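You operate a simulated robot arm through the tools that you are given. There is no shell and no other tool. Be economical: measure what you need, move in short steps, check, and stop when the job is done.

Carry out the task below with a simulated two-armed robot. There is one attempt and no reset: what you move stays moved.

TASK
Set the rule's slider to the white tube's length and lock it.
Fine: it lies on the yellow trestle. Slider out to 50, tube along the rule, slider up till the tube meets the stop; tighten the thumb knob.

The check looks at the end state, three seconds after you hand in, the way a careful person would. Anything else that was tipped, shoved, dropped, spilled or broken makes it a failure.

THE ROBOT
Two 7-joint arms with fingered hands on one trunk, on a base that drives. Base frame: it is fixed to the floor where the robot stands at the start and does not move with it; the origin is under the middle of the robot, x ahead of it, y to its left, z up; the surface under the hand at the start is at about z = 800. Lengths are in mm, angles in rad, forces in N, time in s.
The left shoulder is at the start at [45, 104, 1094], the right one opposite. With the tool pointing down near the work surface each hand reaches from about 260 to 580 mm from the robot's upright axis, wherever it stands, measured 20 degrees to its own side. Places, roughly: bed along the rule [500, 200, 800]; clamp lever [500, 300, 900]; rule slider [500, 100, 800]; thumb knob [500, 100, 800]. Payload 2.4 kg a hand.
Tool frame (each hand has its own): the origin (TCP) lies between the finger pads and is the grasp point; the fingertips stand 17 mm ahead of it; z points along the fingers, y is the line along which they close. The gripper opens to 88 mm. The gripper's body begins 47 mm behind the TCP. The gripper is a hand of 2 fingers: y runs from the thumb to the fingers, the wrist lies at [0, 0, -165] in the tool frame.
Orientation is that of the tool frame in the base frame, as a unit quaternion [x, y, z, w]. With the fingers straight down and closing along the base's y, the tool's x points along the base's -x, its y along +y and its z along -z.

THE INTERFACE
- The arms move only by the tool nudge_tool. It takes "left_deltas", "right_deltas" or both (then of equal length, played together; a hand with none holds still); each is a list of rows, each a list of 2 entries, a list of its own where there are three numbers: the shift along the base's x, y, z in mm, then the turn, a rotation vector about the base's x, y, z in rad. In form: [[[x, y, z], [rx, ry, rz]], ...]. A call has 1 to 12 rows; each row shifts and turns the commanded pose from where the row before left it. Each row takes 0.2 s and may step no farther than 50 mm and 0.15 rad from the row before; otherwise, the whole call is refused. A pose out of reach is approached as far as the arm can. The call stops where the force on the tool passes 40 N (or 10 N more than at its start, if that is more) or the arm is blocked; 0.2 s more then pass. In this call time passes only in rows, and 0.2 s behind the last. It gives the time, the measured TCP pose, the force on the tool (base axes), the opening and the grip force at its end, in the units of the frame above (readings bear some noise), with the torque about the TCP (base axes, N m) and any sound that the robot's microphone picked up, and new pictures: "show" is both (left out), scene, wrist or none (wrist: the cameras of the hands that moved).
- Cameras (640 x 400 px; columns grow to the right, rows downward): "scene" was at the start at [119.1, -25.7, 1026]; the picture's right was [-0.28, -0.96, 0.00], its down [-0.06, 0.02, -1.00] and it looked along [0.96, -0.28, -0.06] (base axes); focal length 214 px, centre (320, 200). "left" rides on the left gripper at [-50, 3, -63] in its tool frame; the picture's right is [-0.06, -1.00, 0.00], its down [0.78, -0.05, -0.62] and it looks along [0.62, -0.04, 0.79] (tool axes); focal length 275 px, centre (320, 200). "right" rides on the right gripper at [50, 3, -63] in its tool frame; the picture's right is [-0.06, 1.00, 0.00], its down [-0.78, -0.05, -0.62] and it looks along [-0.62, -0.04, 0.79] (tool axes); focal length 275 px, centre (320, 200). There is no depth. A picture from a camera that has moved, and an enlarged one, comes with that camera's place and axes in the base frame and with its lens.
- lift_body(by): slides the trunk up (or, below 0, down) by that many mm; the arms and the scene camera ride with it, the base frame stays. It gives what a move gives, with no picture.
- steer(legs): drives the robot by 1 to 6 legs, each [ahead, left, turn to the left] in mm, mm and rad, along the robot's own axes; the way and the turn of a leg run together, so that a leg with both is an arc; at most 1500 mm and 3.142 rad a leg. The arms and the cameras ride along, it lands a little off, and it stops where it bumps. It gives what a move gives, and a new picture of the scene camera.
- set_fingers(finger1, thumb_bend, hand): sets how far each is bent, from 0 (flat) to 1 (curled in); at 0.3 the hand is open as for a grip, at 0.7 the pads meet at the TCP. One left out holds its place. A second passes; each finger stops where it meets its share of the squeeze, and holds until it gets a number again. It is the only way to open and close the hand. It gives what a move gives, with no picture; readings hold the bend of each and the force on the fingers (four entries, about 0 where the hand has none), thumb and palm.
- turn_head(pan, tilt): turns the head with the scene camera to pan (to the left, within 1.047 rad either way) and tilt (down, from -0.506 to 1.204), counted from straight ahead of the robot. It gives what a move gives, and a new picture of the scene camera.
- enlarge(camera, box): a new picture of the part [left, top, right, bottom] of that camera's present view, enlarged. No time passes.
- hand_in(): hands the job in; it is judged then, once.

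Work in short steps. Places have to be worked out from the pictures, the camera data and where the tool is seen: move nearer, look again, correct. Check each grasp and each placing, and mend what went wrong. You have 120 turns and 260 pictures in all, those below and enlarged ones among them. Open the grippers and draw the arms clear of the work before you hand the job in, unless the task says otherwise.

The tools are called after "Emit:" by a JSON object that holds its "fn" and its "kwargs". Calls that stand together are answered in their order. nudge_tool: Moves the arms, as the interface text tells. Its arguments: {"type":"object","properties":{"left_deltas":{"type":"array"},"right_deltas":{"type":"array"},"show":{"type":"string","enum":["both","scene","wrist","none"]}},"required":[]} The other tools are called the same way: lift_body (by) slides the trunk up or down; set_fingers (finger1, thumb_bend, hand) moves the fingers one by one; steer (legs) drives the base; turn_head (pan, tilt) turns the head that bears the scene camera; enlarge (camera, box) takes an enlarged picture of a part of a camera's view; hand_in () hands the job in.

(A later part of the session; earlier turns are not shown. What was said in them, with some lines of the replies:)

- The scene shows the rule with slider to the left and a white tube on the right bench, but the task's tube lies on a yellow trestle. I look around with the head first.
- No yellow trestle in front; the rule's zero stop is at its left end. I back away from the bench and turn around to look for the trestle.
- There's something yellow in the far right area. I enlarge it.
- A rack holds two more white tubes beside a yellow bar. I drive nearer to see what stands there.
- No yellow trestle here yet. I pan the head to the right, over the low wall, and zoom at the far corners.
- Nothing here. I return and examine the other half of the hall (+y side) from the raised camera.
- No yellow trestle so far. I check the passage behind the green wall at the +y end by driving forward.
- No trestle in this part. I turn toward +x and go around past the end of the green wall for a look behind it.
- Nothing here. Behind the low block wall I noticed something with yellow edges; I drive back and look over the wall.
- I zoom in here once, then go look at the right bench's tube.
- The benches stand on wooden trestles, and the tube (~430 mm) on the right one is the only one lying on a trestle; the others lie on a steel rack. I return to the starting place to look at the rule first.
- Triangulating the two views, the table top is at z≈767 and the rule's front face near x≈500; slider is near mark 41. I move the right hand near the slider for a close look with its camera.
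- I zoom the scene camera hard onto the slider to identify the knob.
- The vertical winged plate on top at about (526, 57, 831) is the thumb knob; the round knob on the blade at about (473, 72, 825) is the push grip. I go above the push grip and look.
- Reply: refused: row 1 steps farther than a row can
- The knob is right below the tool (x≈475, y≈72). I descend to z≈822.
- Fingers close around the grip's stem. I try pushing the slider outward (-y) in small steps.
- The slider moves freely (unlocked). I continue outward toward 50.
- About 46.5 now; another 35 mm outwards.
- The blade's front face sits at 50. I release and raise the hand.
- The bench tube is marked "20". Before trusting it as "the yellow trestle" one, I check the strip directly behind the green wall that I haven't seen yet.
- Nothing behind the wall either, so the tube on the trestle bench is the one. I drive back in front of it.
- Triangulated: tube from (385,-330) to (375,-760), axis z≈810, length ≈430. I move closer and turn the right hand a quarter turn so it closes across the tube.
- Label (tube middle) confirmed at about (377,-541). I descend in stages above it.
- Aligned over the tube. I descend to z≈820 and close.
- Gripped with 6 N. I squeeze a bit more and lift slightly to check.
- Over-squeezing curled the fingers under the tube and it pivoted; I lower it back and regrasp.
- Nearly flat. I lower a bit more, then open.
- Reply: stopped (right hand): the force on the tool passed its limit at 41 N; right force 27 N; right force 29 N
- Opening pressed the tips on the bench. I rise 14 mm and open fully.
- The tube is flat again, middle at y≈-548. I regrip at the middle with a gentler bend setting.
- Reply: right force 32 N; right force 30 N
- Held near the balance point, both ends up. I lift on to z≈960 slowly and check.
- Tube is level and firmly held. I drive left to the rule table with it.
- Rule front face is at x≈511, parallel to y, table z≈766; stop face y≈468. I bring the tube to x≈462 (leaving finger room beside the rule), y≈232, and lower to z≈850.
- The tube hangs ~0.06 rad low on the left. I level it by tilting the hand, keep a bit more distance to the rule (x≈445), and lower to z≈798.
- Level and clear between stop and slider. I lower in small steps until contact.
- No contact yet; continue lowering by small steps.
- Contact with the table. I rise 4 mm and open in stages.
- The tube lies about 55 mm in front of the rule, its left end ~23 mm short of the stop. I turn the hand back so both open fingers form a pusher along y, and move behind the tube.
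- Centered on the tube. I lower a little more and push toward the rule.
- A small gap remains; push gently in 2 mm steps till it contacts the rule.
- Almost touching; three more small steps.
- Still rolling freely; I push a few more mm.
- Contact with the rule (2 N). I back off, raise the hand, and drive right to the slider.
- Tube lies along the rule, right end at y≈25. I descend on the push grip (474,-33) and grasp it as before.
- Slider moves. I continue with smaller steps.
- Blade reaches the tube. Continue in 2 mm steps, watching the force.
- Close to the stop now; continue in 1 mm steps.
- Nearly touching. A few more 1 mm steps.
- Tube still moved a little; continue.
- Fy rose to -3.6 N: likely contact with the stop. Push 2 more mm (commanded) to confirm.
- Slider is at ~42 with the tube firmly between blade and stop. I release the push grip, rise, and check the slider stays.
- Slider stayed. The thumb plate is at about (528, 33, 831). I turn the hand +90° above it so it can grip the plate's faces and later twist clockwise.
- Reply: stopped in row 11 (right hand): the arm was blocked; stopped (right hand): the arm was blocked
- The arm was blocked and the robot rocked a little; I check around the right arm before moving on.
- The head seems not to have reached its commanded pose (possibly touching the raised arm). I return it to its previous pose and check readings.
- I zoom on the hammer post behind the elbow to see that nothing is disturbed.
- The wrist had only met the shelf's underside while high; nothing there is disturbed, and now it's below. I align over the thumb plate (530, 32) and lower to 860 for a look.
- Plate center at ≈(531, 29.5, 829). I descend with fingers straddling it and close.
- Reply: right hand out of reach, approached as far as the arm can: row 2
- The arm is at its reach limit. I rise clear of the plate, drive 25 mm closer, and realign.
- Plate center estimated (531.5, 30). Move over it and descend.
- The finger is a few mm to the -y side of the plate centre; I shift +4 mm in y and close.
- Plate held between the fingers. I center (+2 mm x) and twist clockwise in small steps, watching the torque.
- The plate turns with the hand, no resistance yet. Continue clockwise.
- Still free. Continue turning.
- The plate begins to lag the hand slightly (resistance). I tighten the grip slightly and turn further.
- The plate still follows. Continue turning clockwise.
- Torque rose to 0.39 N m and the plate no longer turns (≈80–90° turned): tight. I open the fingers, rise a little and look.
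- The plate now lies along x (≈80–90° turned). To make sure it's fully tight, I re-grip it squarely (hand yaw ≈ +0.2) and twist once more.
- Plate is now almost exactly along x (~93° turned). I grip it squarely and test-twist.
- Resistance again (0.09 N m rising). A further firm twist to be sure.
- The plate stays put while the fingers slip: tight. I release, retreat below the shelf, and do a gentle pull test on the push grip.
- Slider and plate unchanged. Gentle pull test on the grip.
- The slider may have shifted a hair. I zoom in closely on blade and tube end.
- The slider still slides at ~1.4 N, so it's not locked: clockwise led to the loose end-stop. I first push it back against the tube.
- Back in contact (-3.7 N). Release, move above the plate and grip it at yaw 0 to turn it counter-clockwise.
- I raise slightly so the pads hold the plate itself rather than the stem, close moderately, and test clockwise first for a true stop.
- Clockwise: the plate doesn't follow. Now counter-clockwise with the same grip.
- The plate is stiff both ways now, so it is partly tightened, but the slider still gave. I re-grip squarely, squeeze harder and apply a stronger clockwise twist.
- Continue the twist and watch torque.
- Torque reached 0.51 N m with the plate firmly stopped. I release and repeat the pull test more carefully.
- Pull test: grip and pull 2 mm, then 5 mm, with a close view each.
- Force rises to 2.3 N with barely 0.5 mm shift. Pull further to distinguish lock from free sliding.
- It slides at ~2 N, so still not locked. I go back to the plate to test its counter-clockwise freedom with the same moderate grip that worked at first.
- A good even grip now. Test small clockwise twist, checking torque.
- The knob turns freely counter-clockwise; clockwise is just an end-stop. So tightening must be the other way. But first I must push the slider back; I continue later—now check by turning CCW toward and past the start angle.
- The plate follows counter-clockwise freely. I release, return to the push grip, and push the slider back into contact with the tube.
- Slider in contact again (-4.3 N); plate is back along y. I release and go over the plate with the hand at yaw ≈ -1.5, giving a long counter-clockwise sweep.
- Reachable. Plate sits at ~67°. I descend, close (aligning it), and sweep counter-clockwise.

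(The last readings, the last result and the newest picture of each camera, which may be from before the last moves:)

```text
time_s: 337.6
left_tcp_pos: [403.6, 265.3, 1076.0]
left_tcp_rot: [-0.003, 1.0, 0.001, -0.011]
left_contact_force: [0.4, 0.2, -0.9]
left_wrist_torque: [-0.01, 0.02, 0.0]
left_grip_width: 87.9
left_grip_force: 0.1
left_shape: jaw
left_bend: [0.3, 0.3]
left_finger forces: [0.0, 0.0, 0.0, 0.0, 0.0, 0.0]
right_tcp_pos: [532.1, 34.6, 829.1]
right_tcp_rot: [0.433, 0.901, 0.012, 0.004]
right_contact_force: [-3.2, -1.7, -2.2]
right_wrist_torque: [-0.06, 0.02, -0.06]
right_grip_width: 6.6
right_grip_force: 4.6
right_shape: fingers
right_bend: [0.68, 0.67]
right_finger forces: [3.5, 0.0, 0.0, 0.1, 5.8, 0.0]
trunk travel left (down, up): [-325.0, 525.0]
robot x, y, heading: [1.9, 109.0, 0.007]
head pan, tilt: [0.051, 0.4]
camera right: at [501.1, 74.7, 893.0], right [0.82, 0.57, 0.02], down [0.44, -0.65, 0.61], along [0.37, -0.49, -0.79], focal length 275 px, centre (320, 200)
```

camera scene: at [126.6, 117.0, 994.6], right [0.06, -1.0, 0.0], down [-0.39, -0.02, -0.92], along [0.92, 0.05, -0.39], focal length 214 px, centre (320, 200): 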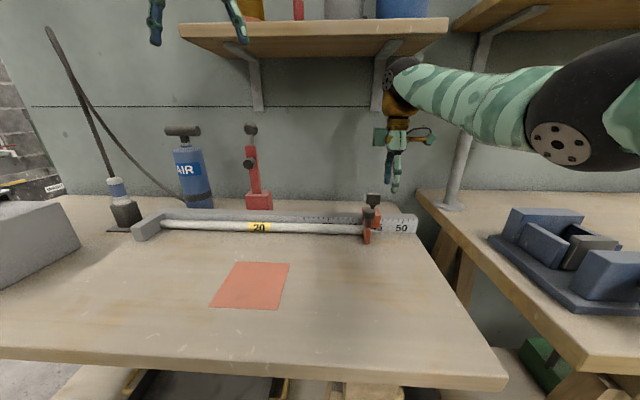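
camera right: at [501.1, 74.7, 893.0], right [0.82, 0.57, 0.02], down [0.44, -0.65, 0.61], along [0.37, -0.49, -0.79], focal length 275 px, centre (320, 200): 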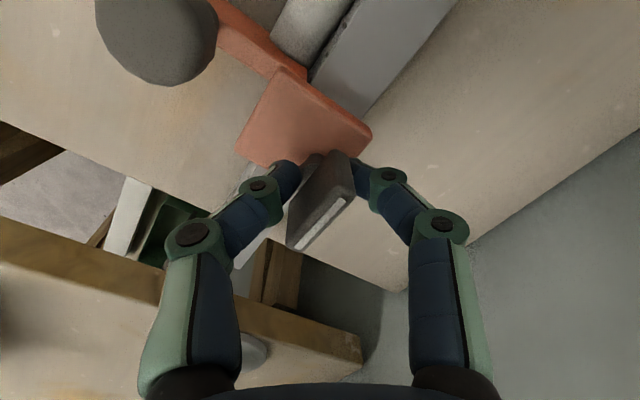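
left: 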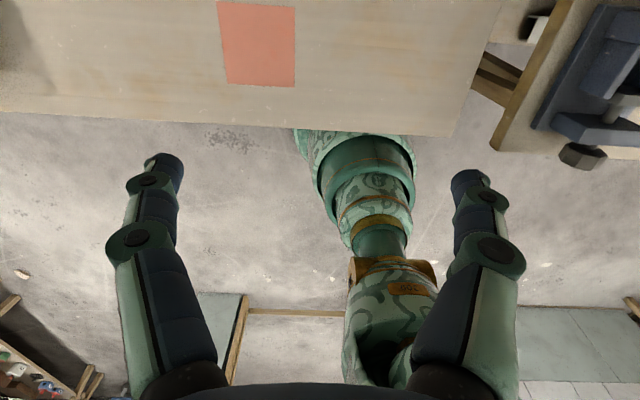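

The plate stays at ~70°: that's the loose end-stop (its start). So clockwise is tightening after all, range ≈ 80–90°. I go back to tighten clockwise, harder this time: re-orient the hand to the plate.

Emit:
{"fn": "set_fingers", "kwargs": {"hand": "right", "finger1": 0.45, "thumb_bend": 0.45}}

Emit:
{"fn": "nudge_tool", "kwargs": {"right_deltas": [[[0, 0, 20], [0, 0, 0]], [[0, 0, 22], [0, 0, 0.15]], [[0, 0, 0], [0, 0, 0.15]], [[0, 0, 0], [0, 0, 0.15]], [[0, 0, 0], [0, 0, 0.15]], [[0, 0, 0], [0, 0, 0.15]], [[0, 0, 0], [0, 0, 0.15]], [[0, 0, 0], [0, 0, 0.15]], [[0, 0, 0], [0, 0, 0.15]], [[0, 0, 0], [0, 0, 0.15]], [[0, 0, 0], [0, 0, 0.15]], [[0, 0, 0], [0, 0, 0.15]]], "show": "none"}}

Emit:
{"fn": "nudge_tool", "kwargs": {"right_deltas": [[[0, 0, 0], [0, 0, 0.15]], [[0, 0, 0], [0, 0, 0.15]], [[0, 0, 0], [0, 0, 0.15]], [[0, 0, 0], [0, 0, 0.1]], [[0, -2, -15], [0, 0, 0]], [[0, 0, -15], [0, 0, 0]], [[0, 0, -10], [0, 0, 0]]], "show": "wrist"}}

```text
time_s: 338.6
left_tcp_pos: [405.4, 265.5, 1076.8]
left_tcp_rot: [-0.003, 1.0, 0.001, -0.01]
left_contact_force: [0.5, -0.1, 0.2]
left_wrist_torque: [0.01, -0.02, 0.0]
left_grip_width: 87.5
left_grip_force: 0.0
left_shape: jaw
left_bend: [0.3, 0.3]
left_finger forces: [0.0, 0.1, 0.1, 0.0, 0.1, 0.0]
right_tcp_pos: [533.1, 35.3, 830.1]
right_tcp_rot: [0.435, 0.9, 0.012, 0.004]
right_contact_force: [0.3, -0.2, 0.3]
right_wrist_torque: [0.0, 0.03, 0.01]
right_grip_width: 50.1
right_grip_force: 0.0
right_shape: fingers
right_bend: [0.45, 0.45]
right_finger forces: [0.0, 0.1, 0.1, 0.1, 0.1, 0.0]
trunk travel left (down, up): [-325.0, 525.0]
robot x, y, heading: [2.6, 111.9, 0.004]
head pan, tilt: [0.051, 0.4]
```

```text
time_s: 341.2
left_tcp_pos: [404.9, 266.7, 1076.4]
left_tcp_rot: [-0.003, 1.0, 0.001, -0.011]
left_contact_force: [0.0, 0.2, -0.5]
left_wrist_torque: [0.0, 0.0, -0.02]
left_grip_width: 88.2
left_grip_force: 0.3
left_shape: jaw
left_bend: [0.3, 0.3]
left_finger forces: [0.0, 0.0, 0.0, 0.1, 0.0, 0.1]
right_tcp_pos: [533.2, 34.5, 872.3]
right_tcp_rot: [-0.368, 0.93, 0.01, -0.006]
right_contact_force: [0.4, 0.4, 0.6]
right_wrist_torque: [0.0, 0.02, 0.01]
right_grip_width: 50.2
right_grip_force: 0.0
right_shape: fingers
right_bend: [0.45, 0.45]
right_finger forces: [0.0, 0.0, 0.1, 0.0, 0.1, 0.0]
trunk travel left (down, up): [-325.0, 525.0]
robot x, y, heading: [3.6, 109.3, 0.007]
head pan, tilt: [0.051, 0.4]
```

```text
time_s: 342.8
left_tcp_pos: [404.6, 266.0, 1075.8]
left_tcp_rot: [-0.003, 1.0, 0.001, -0.01]
left_contact_force: [0.2, -0.2, -0.5]
left_wrist_torque: [0.0, -0.03, -0.03]
left_grip_width: 87.7
left_grip_force: 0.0
left_shape: jaw
left_bend: [0.3, 0.3]
left_finger forces: [0.0, 0.0, 0.0, 0.0, 0.0, 0.1]
right_tcp_pos: [530.3, 32.0, 833.7]
right_tcp_rot: [-0.605, 0.796, 0.01, -0.009]
right_contact_force: [-0.8, 0.1, -0.2]
right_wrist_torque: [-0.03, -0.01, -0.01]
right_grip_width: 50.4
right_grip_force: 0.1
right_shape: fingers
right_bend: [0.45, 0.45]
right_finger forces: [0.0, 0.1, 0.0, 0.0, 0.0, 0.0]
trunk travel left (down, up): [-325.0, 525.0]
robot x, y, heading: [-0.3, 112.9, 0.01]
head pan, tilt: [0.051, 0.4]
camera right: at [515.5, -14.2, 895.9], right [-0.94, 0.33, 0.02], down [0.27, 0.74, 0.61], along [0.18, 0.59, -0.79], focal length 275 px, centre (320, 200)
```

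right: 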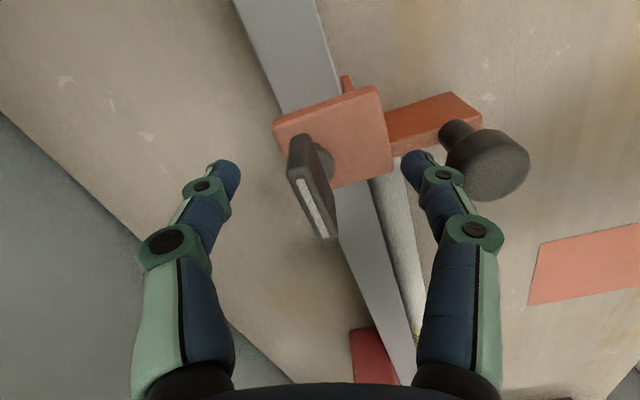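

Plate is back at its initial ~95°. Close and sweep clockwise to the stop.

Emit:
{"fn": "nudge_tool", "kwargs": {"right_deltas": [[[1, -1, -3], [0, 0, 0]]], "show": "none"}}

Emit:
{"fn": "set_fingers", "kwargs": {"hand": "right", "finger1": 0.73, "thumb_bend": 0.73}}

Emit:
{"fn": "nudge_tool", "kwargs": {"right_deltas": [[[0, 0, 0], [0, 0, -0.1]], [[0, 0, 0], [0, 0, -0.12]], [[0, 0, 0], [0, 0, -0.12]], [[0, 0, 0], [0, 0, -0.12]], [[0, 0, 0], [0, 0, -0.12]], [[0, 0, 0], [0, 0, -0.12]], [[0, 0, 0], [0, 0, -0.12]], [[0, 0, 0], [0, 0, -0.12]], [[0, 0, 0], [0, 0, -0.12]], [[0, 0, 0], [0, 0, -0.12]], [[0, 0, 0], [0, 0, -0.12]]], "show": "wrist"}}

```text
time_s: 343.2
left_tcp_pos: [404.5, 265.5, 1076.3]
left_tcp_rot: [-0.003, 1.0, 0.0, -0.012]
left_contact_force: [0.1, 0.3, -0.4]
left_wrist_torque: [0.05, 0.0, 0.0]
left_grip_width: 88.1
left_grip_force: 0.1
left_shape: jaw
left_bend: [0.3, 0.3]
left_finger forces: [0.0, 0.1, 0.0, 0.0, 0.1, 0.0]
right_tcp_pos: [532.7, 31.7, 829.7]
right_tcp_rot: [-0.605, 0.796, 0.009, -0.009]
right_contact_force: [-0.3, -0.2, -0.1]
right_wrist_torque: [-0.02, 0.01, -0.02]
right_grip_width: 50.0
right_grip_force: 0.0
right_shape: fingers
right_bend: [0.45, 0.45]
right_finger forces: [0.0, 0.1, 0.0, 0.1, 0.1, 0.0]
trunk travel left (down, up): [-325.0, 525.0]
robot x, y, heading: [0.9, 109.6, 0.009]
head pan, tilt: [0.051, 0.4]
```

```text
time_s: 344.2
left_tcp_pos: [404.8, 263.4, 1075.7]
left_tcp_rot: [-0.002, 1.0, 0.002, -0.011]
left_contact_force: [0.0, 0.3, 0.7]
left_wrist_torque: [0.0, 0.02, -0.02]
left_grip_width: 87.8
left_grip_force: 0.0
left_shape: jaw
left_bend: [0.3, 0.3]
left_finger forces: [0.0, 0.1, 0.1, 0.0, 0.0, 0.0]
right_tcp_pos: [533.3, 32.5, 829.1]
right_tcp_rot: [-0.604, 0.797, 0.009, -0.009]
right_contact_force: [2.5, -1.3, -1.7]
right_wrist_torque: [-0.04, 0.0, -0.01]
right_grip_width: 6.8
right_grip_force: 4.8
right_shape: fingers
right_bend: [0.68, 0.67]
right_finger forces: [3.7, 0.0, 0.0, 0.0, 5.3, 0.1]
trunk travel left (down, up): [-325.0, 525.0]
robot x, y, heading: [3.7, 110.8, 0.007]
head pan, tilt: [0.051, 0.4]
```

```text
time_s: 346.6
left_tcp_pos: [404.8, 264.2, 1074.2]
left_tcp_rot: [-0.003, 1.0, 0.001, -0.011]
left_contact_force: [0.0, -0.3, 0.2]
left_wrist_torque: [0.01, 0.01, 0.01]
left_grip_width: 88.0
left_grip_force: 0.1
left_shape: jaw
left_bend: [0.3, 0.3]
left_finger forces: [0.0, 0.0, 0.0, 0.1, 0.1, 0.0]
right_tcp_pos: [533.1, 31.5, 829.2]
right_tcp_rot: [0.002, 1.0, 0.012, -0.001]
right_contact_force: [-1.6, -1.2, -1.1]
right_wrist_torque: [-0.01, 0.02, 0.0]
right_grip_width: 6.4
right_grip_force: 4.5
right_shape: fingers
right_bend: [0.69, 0.68]
right_finger forces: [3.6, 0.1, 0.1, 0.0, 5.0, 0.0]
trunk travel left (down, up): [-325.0, 525.0]
robot x, y, heading: [4.2, 112.7, 0.004]
head pan, tilt: [0.051, 0.4]
camera right: at [482.4, 33.4, 892.3], right [0.07, 1.0, 0.02], down [0.79, -0.07, 0.61], along [0.61, -0.02, -0.79], focal length 275 px, centre (320, 200)
```

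right: 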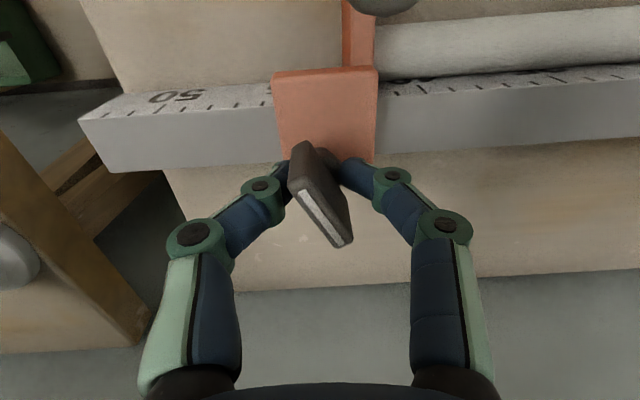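

Plate now ~35°, following with lag. Continue clockwise.

Emit:
{"fn": "nudge_tool", "kwargs": {"right_deltas": [[[0, 0, 0], [0, 0, -0.12]], [[0, 0, 0], [0, 0, -0.12]], [[0, 0, 0], [0, 0, -0.12]], [[0, 0, 0], [0, 0, -0.12]], [[0, 0, 0], [0, 0, -0.12]], [[0, 0, 0], [0, 0, -0.12]], [[0, 0, 0], [0, 0, -0.12]], [[0, 0, 0], [0, 0, -0.12]]], "show": "wrist"}}

Emit:
{"fn": "enlarge", "kwargs": {"camera": "scene", "box": [350, 175, 398, 215]}}

```text
time_s: 348.4
left_tcp_pos: [404.2, 265.5, 1075.5]
left_tcp_rot: [-0.004, 1.0, 0.0, -0.01]
left_contact_force: [0.2, 0.2, 0.2]
left_wrist_torque: [0.0, -0.03, 0.0]
left_grip_width: 87.9
left_grip_force: 0.1
left_shape: jaw
left_bend: [0.3, 0.3]
left_finger forces: [0.1, 0.1, 0.1, 0.0, 0.1, 0.0]
right_tcp_pos: [533.5, 31.0, 829.1]
right_tcp_rot: [0.463, 0.886, 0.011, 0.003]
right_contact_force: [1.2, -2.2, -0.6]
right_wrist_torque: [-0.04, 0.0, 0.22]
right_grip_width: 6.9
right_grip_force: 9.9
right_shape: fingers
right_bend: [0.69, 0.68]
right_finger forces: [9.1, 0.0, 0.1, 0.0, 11.1, 0.1]
trunk travel left (down, up): [-325.0, 525.0]
robot x, y, heading: [5.4, 113.2, 0.006]
head pan, tilt: [0.051, 0.4]
camera right: at [504.4, 73.5, 891.8], right [0.85, 0.52, 0.02], down [0.4, -0.68, 0.61], along [0.33, -0.52, -0.79], focal length 275 px, centre (320, 200)
```

right: 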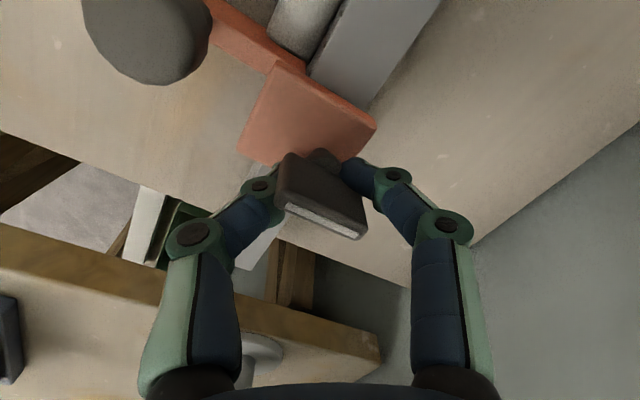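

```text
10.00 times, centred on (374, 195) of scene
camera zoom: at [126.5, 116.9, 994.6], right [0.06, -1.0, 0.0], down [-0.39, -0.02, -0.92], along [0.92, 0.05, -0.39], focal length 2145 px, centre (-220, 250)
```

zoom: 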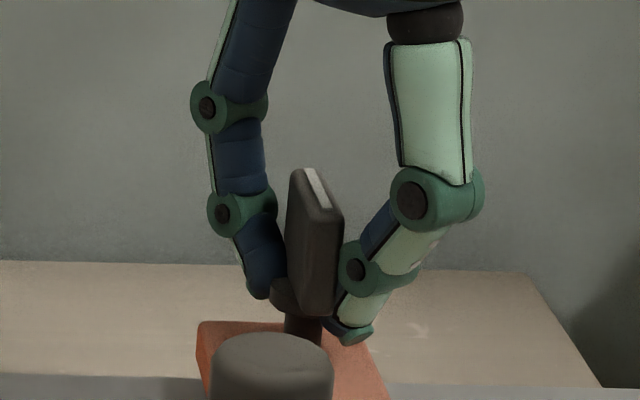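

At the same clockwise stop (0.22 N m). I squeeze harder and over-twist for maximum tightening.

Emit:
{"fn": "set_fingers", "kwargs": {"hand": "right", "finger1": 0.85, "thumb_bend": 0.85}}

Emit:
{"fn": "nudge_tool", "kwargs": {"right_deltas": [[[0, 0, 0], [0, 0, -0.1]], [[0, 0, 0], [0, 0, -0.1]], [[0, 0, 0], [0, 0, -0.1]], [[0, 0, 0], [0, 0, -0.1]]], "show": "wrist"}}

Emit:
{"fn": "enlarge", "kwargs": {"camera": "scene", "box": [350, 175, 398, 215]}}

```text
time_s: 349.4
left_tcp_pos: [405.7, 264.6, 1075.7]
left_tcp_rot: [-0.004, 1.0, 0.001, -0.01]
left_contact_force: [-0.6, 0.4, 0.0]
left_wrist_torque: [0.01, -0.01, 0.02]
left_grip_width: 87.8
left_grip_force: 0.1
left_shape: jaw
left_bend: [0.3, 0.3]
left_finger forces: [0.0, 0.0, 0.0, 0.1, 0.0, 0.0]
right_tcp_pos: [533.4, 31.1, 828.1]
right_tcp_rot: [0.462, 0.887, 0.012, 0.004]
right_contact_force: [-4.4, -3.3, -8.3]
right_wrist_torque: [-0.1, 0.13, 0.22]
right_grip_width: 5.9
right_grip_force: 16.5
right_shape: fingers
right_bend: [0.75, 0.68]
right_finger forces: [14.3, 0.0, 0.0, 0.1, 18.8, 0.1]
trunk travel left (down, up): [-325.0, 525.0]
robot x, y, heading: [1.0, 109.4, 0.004]
head pan, tilt: [0.051, 0.4]
```

```text
time_s: 350.4
left_tcp_pos: [405.5, 264.4, 1075.9]
left_tcp_rot: [-0.002, 1.0, 0.003, -0.01]
left_contact_force: [-0.3, 0.2, 0.3]
left_wrist_torque: [-0.05, 0.01, -0.03]
left_grip_width: 87.9
left_grip_force: 0.0
left_shape: jaw
left_bend: [0.3, 0.3]
left_finger forces: [0.0, 0.1, 0.0, 0.0, 0.0, 0.0]
right_tcp_pos: [534.5, 28.2, 829.1]
right_tcp_rot: [0.632, 0.775, 0.01, 0.008]
right_contact_force: [4.3, -16.3, -4.4]
right_wrist_torque: [-0.16, -0.06, 0.3]
right_grip_width: 10.0
right_grip_force: 17.3
right_shape: fingers
right_bend: [0.75, 0.69]
right_finger forces: [11.9, 0.0, 0.1, 0.1, 23.3, 0.0]
trunk travel left (down, up): [-325.0, 525.0]
robot x, y, heading: [1.9, 110.8, 0.007]
head pan, tilt: [0.051, 0.4]
camera right: at [524.3, 77.8, 891.9], right [0.99, 0.14, 0.03], down [0.09, -0.78, 0.62], along [0.11, -0.61, -0.79], focal length 275 px, centre (320, 200)
```

right: 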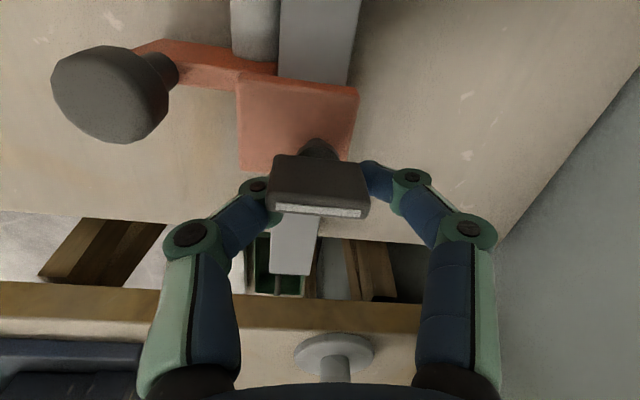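

```text
10.00 times, centred on (374, 195) of scene
camera zoom: at [127.2, 115.6, 994.6], right [0.06, -1.0, 0.0], down [-0.39, -0.02, -0.92], along [0.92, 0.05, -0.39], focal length 2145 px, centre (-220, 250)
```

zoom: 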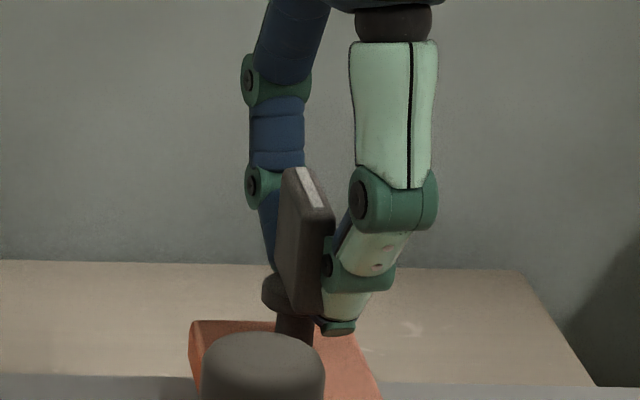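

Plate is at its tight end-stop with the slider pressed to the tube. I release, rise a little and inspect.

Emit:
{"fn": "set_fingers", "kwargs": {"hand": "right", "finger1": 0.4, "thumb_bend": 0.4}}

Emit:
{"fn": "nudge_tool", "kwargs": {"right_deltas": [[[0, 3, 15], [0, 0, 0]], [[0, 0, 25], [0, 0, 0.1]], [[-10, 0, 5], [0, 0, 0.15]], [[-10, 3, 0], [0, 0, 0.15]], [[-10, 3, 0], [0, 0, 0.15]], [[-10, 3, 0], [0, 0, 0.15]], [[-10, 3, 0], [0, 0, 0.15]], [[-10, 2, 0], [0, 0, 0.15]], [[0, 0, 0], [0, 0, 0.15]], [[0, 0, 0], [0, 0, 0.15]], [[0, 0, 0], [0, 0, 0.05]]], "show": "wrist"}}

Emit:
{"fn": "enlarge", "kwargs": {"camera": "scene", "box": [340, 180, 404, 235]}}

Emit:
{"fn": "enlarge", "kwargs": {"camera": "scene", "box": [125, 185, 205, 245]}}

```text
time_s: 351.4
left_tcp_pos: [405.1, 265.0, 1076.4]
left_tcp_rot: [-0.004, 1.0, 0.0, -0.01]
left_contact_force: [-0.8, 0.3, -0.8]
left_wrist_torque: [-0.01, 0.01, -0.02]
left_grip_width: 88.1
left_grip_force: 0.1
left_shape: jaw
left_bend: [0.3, 0.3]
left_finger forces: [0.0, 0.1, 0.0, 0.0, 0.0, 0.0]
right_tcp_pos: [532.9, 32.8, 829.0]
right_tcp_rot: [0.63, 0.777, 0.01, 0.006]
right_contact_force: [-0.2, -0.4, 0.7]
right_wrist_torque: [0.03, -0.05, -0.01]
right_grip_width: 61.1
right_grip_force: 0.1
right_shape: fingers
right_bend: [0.4, 0.4]
right_finger forces: [0.0, 0.0, 0.0, 0.0, 0.1, 0.0]
trunk travel left (down, up): [-325.0, 525.0]
robot x, y, heading: [1.7, 112.5, 0.003]
head pan, tilt: [0.051, 0.4]
```

```text
time_s: 353.8
left_tcp_pos: [404.4, 264.9, 1076.3]
left_tcp_rot: [-0.003, 1.0, 0.001, -0.01]
left_contact_force: [-0.2, 0.5, 0.7]
left_wrist_torque: [0.03, 0.01, -0.02]
left_grip_width: 87.9
left_grip_force: 0.1
left_shape: jaw
left_bend: [0.3, 0.3]
left_finger forces: [0.1, 0.0, 0.0, 0.1, 0.0, 0.1]
right_tcp_pos: [474.1, 48.8, 875.0]
right_tcp_rot: [0.006, 1.0, 0.012, -0.001]
right_contact_force: [-0.2, 0.4, 0.6]
right_wrist_torque: [-0.02, 0.03, -0.01]
right_grip_width: 61.4
right_grip_force: 0.1
right_shape: fingers
right_bend: [0.4, 0.4]
right_finger forces: [0.1, 0.1, 0.1, 0.1, 0.0, 0.1]
trunk travel left (down, up): [-325.0, 525.0]
robot x, y, heading: [1.3, 110.9, 0.005]
head pan, tilt: [0.051, 0.4]
camera right: at [422.6, 51.0, 936.5], right [0.07, 1.0, 0.02], down [0.79, -0.07, 0.61], along [0.61, -0.03, -0.79], focal length 275 px, centre (320, 200)
```

right: 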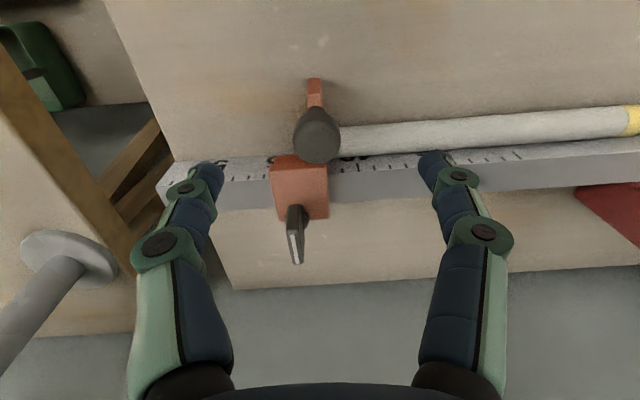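

```text
7.27 times, centred on (372, 208) of scene
camera zoom: at [126.5, 117.1, 994.7], right [0.06, -1.0, 0.0], down [-0.39, -0.02, -0.92], along [0.92, 0.05, -0.39], focal length 1560 px, centre (-58, 146)
```

zoom: 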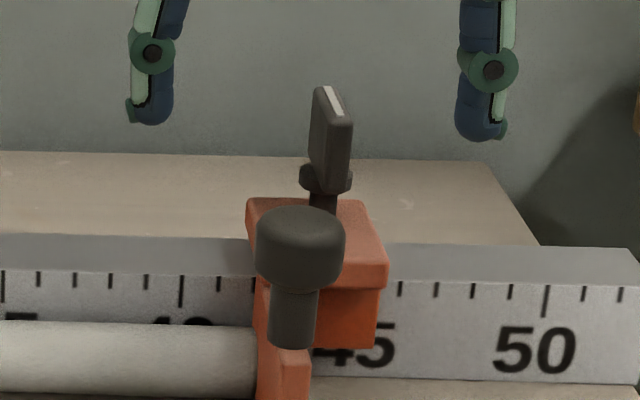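

```text
6.67 times, centred on (165, 215) of scene
camera zoom: at [126.5, 117.1, 994.7], right [0.06, -1.0, 0.0], down [-0.39, -0.02, -0.92], along [0.92, 0.05, -0.39], focal length 1430 px, centre (1353, 100)
```

zoom: 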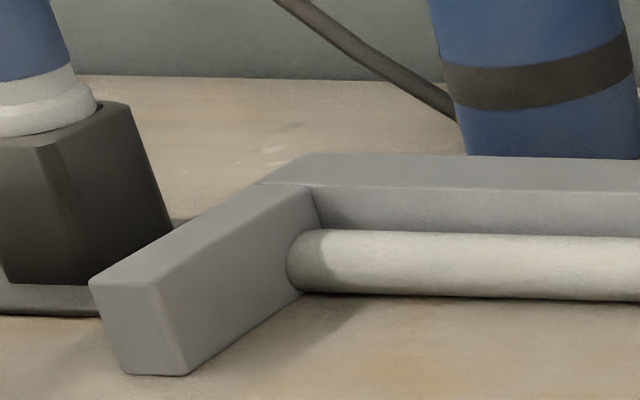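

Knob at tight stop, slider reads ≈42, tube between blade and stop. One last gentle press toward the tube to confirm no gap.

Emit:
{"fn": "set_fingers", "kwargs": {"hand": "right", "finger1": 0.3, "thumb_bend": 0.3}}

Emit:
{"fn": "nudge_tool", "kwargs": {"right_deltas": [[[0, 1, -27], [0, 0, 0]], [[0, 1, -27], [0, 0, 0]]], "show": "none"}}

Emit:
{"fn": "set_fingers", "kwargs": {"hand": "right", "finger1": 0.7, "thumb_bend": 0.7}}

Emit:
{"fn": "nudge_tool", "kwargs": {"right_deltas": [[[0, 1, 0], [0, 0, 0]], [[0, 1, 0], [0, 0, 0]]], "show": "none"}}

Emit:
{"fn": "enlarge", "kwargs": {"camera": "scene", "box": [340, 180, 404, 235]}}

```text
time_s: 354.8
left_tcp_pos: [404.7, 266.0, 1076.4]
left_tcp_rot: [-0.004, 1.0, 0.001, -0.011]
left_contact_force: [0.0, 0.7, 0.2]
left_wrist_torque: [0.0, 0.02, -0.04]
left_grip_width: 87.8
left_grip_force: 0.1
left_shape: jaw
left_bend: [0.3, 0.3]
left_finger forces: [0.0, 0.0, 0.1, 0.0, 0.0, 0.1]
right_tcp_pos: [474.7, 49.0, 874.0]
right_tcp_rot: [0.006, 1.0, 0.012, -0.002]
right_contact_force: [-0.3, 0.3, -0.3]
right_wrist_torque: [0.01, 0.0, -0.01]
right_grip_width: 83.4
right_grip_force: 0.0
right_shape: fingers
right_bend: [0.3, 0.3]
right_finger forces: [0.0, 0.1, 0.0, 0.0, 0.0, 0.0]
trunk travel left (down, up): [-325.0, 525.0]
robot x, y, heading: [2.4, 114.4, 0.004]
head pan, tilt: [0.051, 0.4]
```

```text
time_s: 355.4
left_tcp_pos: [405.2, 265.2, 1076.4]
left_tcp_rot: [-0.004, 1.0, 0.001, -0.011]
left_contact_force: [-0.4, -0.2, 0.7]
left_wrist_torque: [0.0, 0.0, 0.03]
left_grip_width: 87.9
left_grip_force: 0.0
left_shape: jaw
left_bend: [0.3, 0.3]
left_finger forces: [0.0, 0.0, 0.0, 0.1, 0.0, 0.0]
right_tcp_pos: [474.3, 49.6, 820.2]
right_tcp_rot: [0.007, 1.0, 0.013, -0.001]
right_contact_force: [0.0, 0.6, -0.2]
right_wrist_torque: [0.0, -0.01, 0.0]
right_grip_width: 83.5
right_grip_force: 0.1
right_shape: fingers
right_bend: [0.3, 0.3]
right_finger forces: [0.0, 0.0, 0.0, 0.1, 0.0, 0.0]
trunk travel left (down, up): [-325.0, 525.0]
robot x, y, heading: [2.3, 111.6, 0.007]
head pan, tilt: [0.051, 0.4]
```

```text
time_s: 356.4
left_tcp_pos: [405.5, 265.0, 1076.0]
left_tcp_rot: [-0.003, 1.0, 0.001, -0.01]
left_contact_force: [0.4, -0.3, 0.3]
left_wrist_torque: [-0.03, 0.02, -0.02]
left_grip_width: 87.9
left_grip_force: 0.0
left_shape: jaw
left_bend: [0.3, 0.3]
left_finger forces: [0.0, 0.0, 0.0, 0.0, 0.1, 0.1]
right_tcp_pos: [473.4, 49.1, 819.8]
right_tcp_rot: [0.007, 1.0, 0.012, -0.001]
right_contact_force: [-1.9, -3.9, -2.4]
right_wrist_torque: [-0.01, 0.0, -0.02]
right_grip_width: 3.0
right_grip_force: 2.1
right_shape: fingers
right_bend: [0.68, 0.67]
right_finger forces: [0.7, 0.1, 0.0, 0.1, 4.1, 0.0]
trunk travel left (down, up): [-325.0, 525.0]
robot x, y, heading: [1.7, 114.8, 0.013]
head pan, tilt: [0.051, 0.4]
```

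```text
time_s: 357.0
left_tcp_pos: [404.9, 266.3, 1075.6]
left_tcp_rot: [-0.003, 1.0, 0.0, -0.01]
left_contact_force: [-0.4, 0.9, -0.1]
left_wrist_torque: [0.02, -0.01, -0.01]
left_grip_width: 88.0
left_grip_force: 0.0
left_shape: jaw
left_bend: [0.3, 0.3]
left_finger forces: [0.0, 0.0, 0.1, 0.0, 0.0, 0.1]
right_tcp_pos: [472.5, 51.4, 820.1]
right_tcp_rot: [0.007, 1.0, 0.013, -0.002]
right_contact_force: [-2.2, -5.5, -2.0]
right_wrist_torque: [-0.01, 0.01, 0.0]
right_grip_width: 3.5
right_grip_force: 2.9
right_shape: fingers
right_bend: [0.69, 0.66]
right_finger forces: [0.2, 0.0, 0.1, 0.1, 6.0, 0.0]
trunk travel left (down, up): [-325.0, 525.0]
robot x, y, heading: [2.3, 115.2, 0.009]
head pan, tilt: [0.051, 0.4]
```

```text
7.27 times, centred on (372, 208) of scene
camera zoom: at [126.4, 116.6, 994.7], right [0.06, -1.0, 0.0], down [-0.39, -0.02, -0.92], along [0.92, 0.05, -0.39], focal length 1560 px, centre (-58, 146)
```

zoom: 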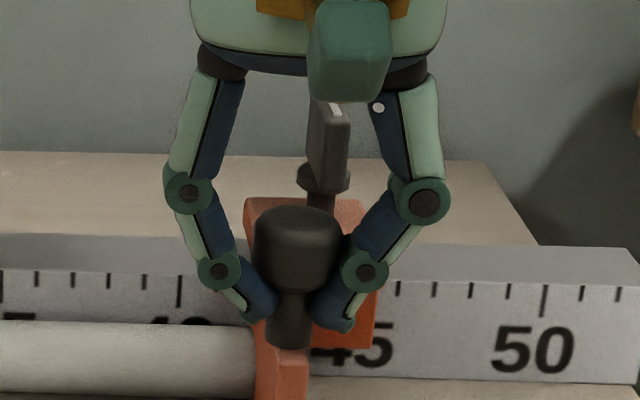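

Firm contact, no gap. I open, withdraw the hand low first (below the shelf), then drive back and take a final look.

Emit:
{"fn": "set_fingers", "kwargs": {"hand": "right", "finger1": 0.3, "thumb_bend": 0.3}}

Emit:
{"fn": "nudge_tool", "kwargs": {"right_deltas": [[[0, 0, 30], [0, 0, 0]], [[0, 0, 40], [0, 0, 0]], [[-40, -15, 10], [0, 0, 0]], [[-40, -15, 10], [0, 0, 0]], [[-20, -20, 40], [0, 0, 0]], [[0, -20, 45], [0, 0, 0]], [[0, 0, 45], [0, 0, 0]]], "show": "none"}}

Emit:
{"fn": "steer", "kwargs": {"legs": [[-150, 0, 0]]}}

Emit:
{"fn": "turn_head", "kwargs": {"pan": 0.0, "tilt": 0.35}}

Emit:
{"fn": "enlarge", "kwargs": {"camera": "scene", "box": [160, 140, 440, 280]}}

```text
time_s: 358.0
left_tcp_pos: [403.5, 266.1, 1074.8]
left_tcp_rot: [-0.003, 1.0, 0.001, -0.011]
left_contact_force: [-0.7, -0.8, 0.0]
left_wrist_torque: [-0.03, 0.01, 0.03]
left_grip_width: 88.0
left_grip_force: 0.2
left_shape: jaw
left_bend: [0.3, 0.3]
left_finger forces: [0.0, 0.0, 0.0, 0.0, 0.0, 0.0]
right_tcp_pos: [473.4, 51.8, 819.8]
right_tcp_rot: [0.006, 1.0, 0.012, -0.002]
right_contact_force: [-0.5, 0.0, 0.3]
right_wrist_torque: [-0.02, 0.02, 0.0]
right_grip_width: 83.4
right_grip_force: 0.0
right_shape: fingers
right_bend: [0.3, 0.3]
right_finger forces: [0.1, 0.0, 0.1, 0.0, 0.0, 0.1]
trunk travel left (down, up): [-325.0, 525.0]
robot x, y, heading: [5.5, 112.9, 0.01]
head pan, tilt: [0.051, 0.4]
```

```text
time_s: 359.6
left_tcp_pos: [404.4, 265.7, 1076.5]
left_tcp_rot: [-0.003, 1.0, 0.0, -0.011]
left_contact_force: [-0.6, 0.5, 0.9]
left_wrist_torque: [-0.05, 0.02, -0.04]
left_grip_width: 87.8
left_grip_force: 0.2
left_shape: jaw
left_bend: [0.3, 0.3]
left_finger forces: [0.0, 0.1, 0.0, 0.0, 0.1, 0.0]
right_tcp_pos: [372.3, -17.0, 1041.8]
right_tcp_rot: [0.006, 1.0, 0.012, -0.002]
right_contact_force: [0.5, -0.5, 0.0]
right_wrist_torque: [0.0, 0.06, 0.01]
right_grip_width: 83.8
right_grip_force: 0.1
right_shape: fingers
right_bend: [0.3, 0.3]
right_finger forces: [0.1, 0.0, 0.0, 0.0, 0.0, 0.1]
trunk travel left (down, up): [-325.0, 525.0]
robot x, y, heading: [5.4, 108.7, 0.006]
head pan, tilt: [0.051, 0.4]
```

```text
time_s: 361.0
left_tcp_pos: [251.3, 265.2, 1075.7]
left_tcp_rot: [-0.004, 1.0, 0.001, -0.01]
left_contact_force: [-0.2, 0.0, -0.2]
left_wrist_torque: [0.0, -0.03, -0.02]
left_grip_width: 87.9
left_grip_force: 0.1
left_shape: jaw
left_bend: [0.3, 0.3]
left_finger forces: [0.0, 0.0, 0.0, 0.0, 0.1, 0.0]
right_tcp_pos: [219.5, -18.5, 1042.3]
right_tcp_rot: [0.006, 1.0, 0.013, -0.001]
right_contact_force: [-0.1, -0.6, -0.6]
right_wrist_torque: [-0.01, 0.03, 0.01]
right_grip_width: 83.3
right_grip_force: 0.1
right_shape: fingers
right_bend: [0.3, 0.3]
right_finger forces: [0.0, 0.1, 0.1, 0.0, 0.1, 0.1]
trunk travel left (down, up): [-325.0, 525.0]
robot x, y, heading: [-150.2, 111.9, 0.003]
head pan, tilt: [0.051, 0.4]
camera scene: at [-25.8, 116.0, 994.7], right [0.06, -1.0, 0.0], down [-0.39, -0.02, -0.92], along [0.92, 0.05, -0.39], focal length 214 px, centre (320, 200)
```

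scene: 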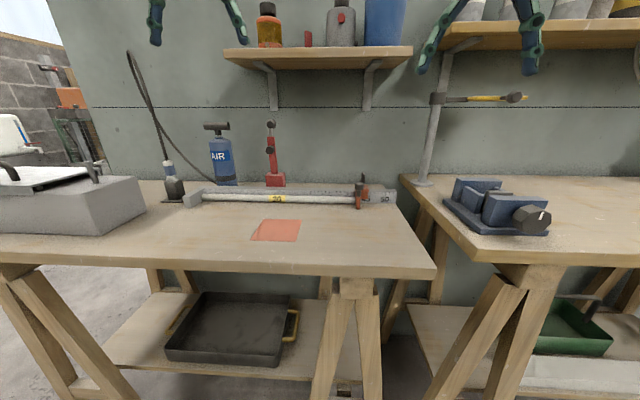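

```text
time_s: 361.6
left_tcp_pos: [252.3, 264.8, 1075.8]
left_tcp_rot: [-0.003, 1.0, 0.001, -0.011]
left_contact_force: [-1.0, -1.2, -0.5]
left_wrist_torque: [-0.01, 0.01, -0.01]
left_grip_width: 87.6
left_grip_force: 0.0
left_shape: jaw
left_bend: [0.3, 0.3]
left_finger forces: [0.0, 0.0, 0.0, 0.1, 0.0, 0.0]
right_tcp_pos: [221.4, -17.5, 1040.9]
right_tcp_rot: [0.006, 1.0, 0.012, -0.002]
right_contact_force: [1.6, 0.6, -0.2]
right_wrist_torque: [-0.03, 0.03, 0.02]
right_grip_width: 83.8
right_grip_force: 0.0
right_shape: fingers
right_bend: [0.3, 0.3]
right_finger forces: [0.0, 0.0, 0.0, 0.1, 0.0, 0.0]
trunk travel left (down, up): [-325.0, 525.0]
robot x, y, heading: [-151.0, 110.0, 0.005]
head pan, tilt: [0.0, 0.351]
camera scene: at [-25.0, 111.4, 999.2], right [0.01, -1.0, 0.0], down [-0.34, 0.0, -0.94], along [0.94, 0.01, -0.34], focal length 214 px, centre (320, 200)
```

scene: 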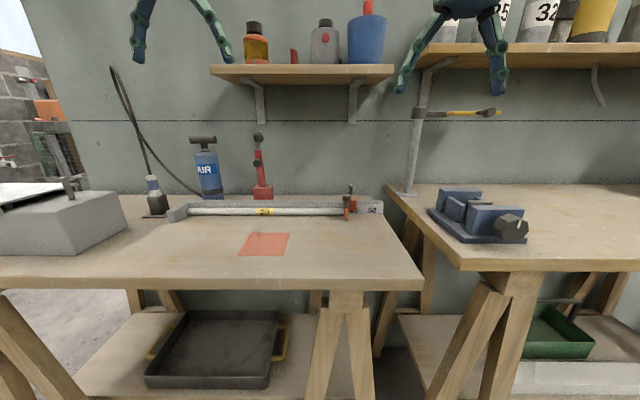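

```text
2.29 times, centred on (300, 210) of scene
camera zoom: at [-25.0, 111.4, 999.2], right [0.01, -1.0, 0.0], down [-0.34, 0.0, -0.94], along [0.94, 0.01, -0.34], focal length 490 px, centre (366, 177)
```

zoom: 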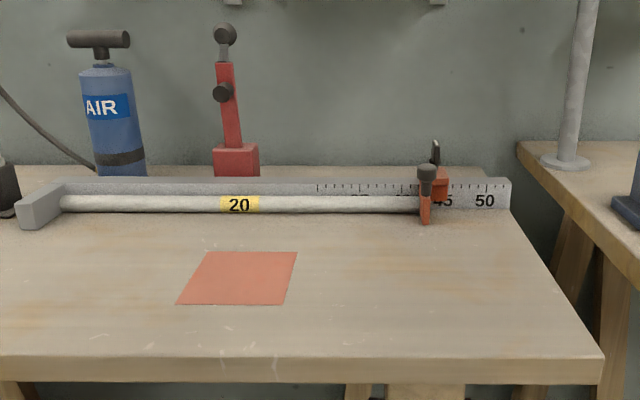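

Everything stands undisturbed, the tube lies between stop and slider, the knob is at its tight stop, and the arms are clear. I hand in.

Emit:
{"fn": "hand_in", "kwargs": {}}

```text
The job is handed in.
```

I set the slider to the white tube's length, about 42 on the scale, but I can't say it is firmly locked. I turned the thumb knob clockwise to its tight end-stop. In an earlier test at that same stop the slider still crept under about a 2 N pull. I pushed it back against the tube and turned the knob to the stop again with a hard twist, but did not repeat the pull test.

I found no yellow trestle, so I used the white tube marked "20" from the wooden trestle bench on the right. The only other white tubes I saw were on a steel rack.

My wrist pressed the underside of the shelf once. Nothing looks moved, and both arms are clear with the grippers open.
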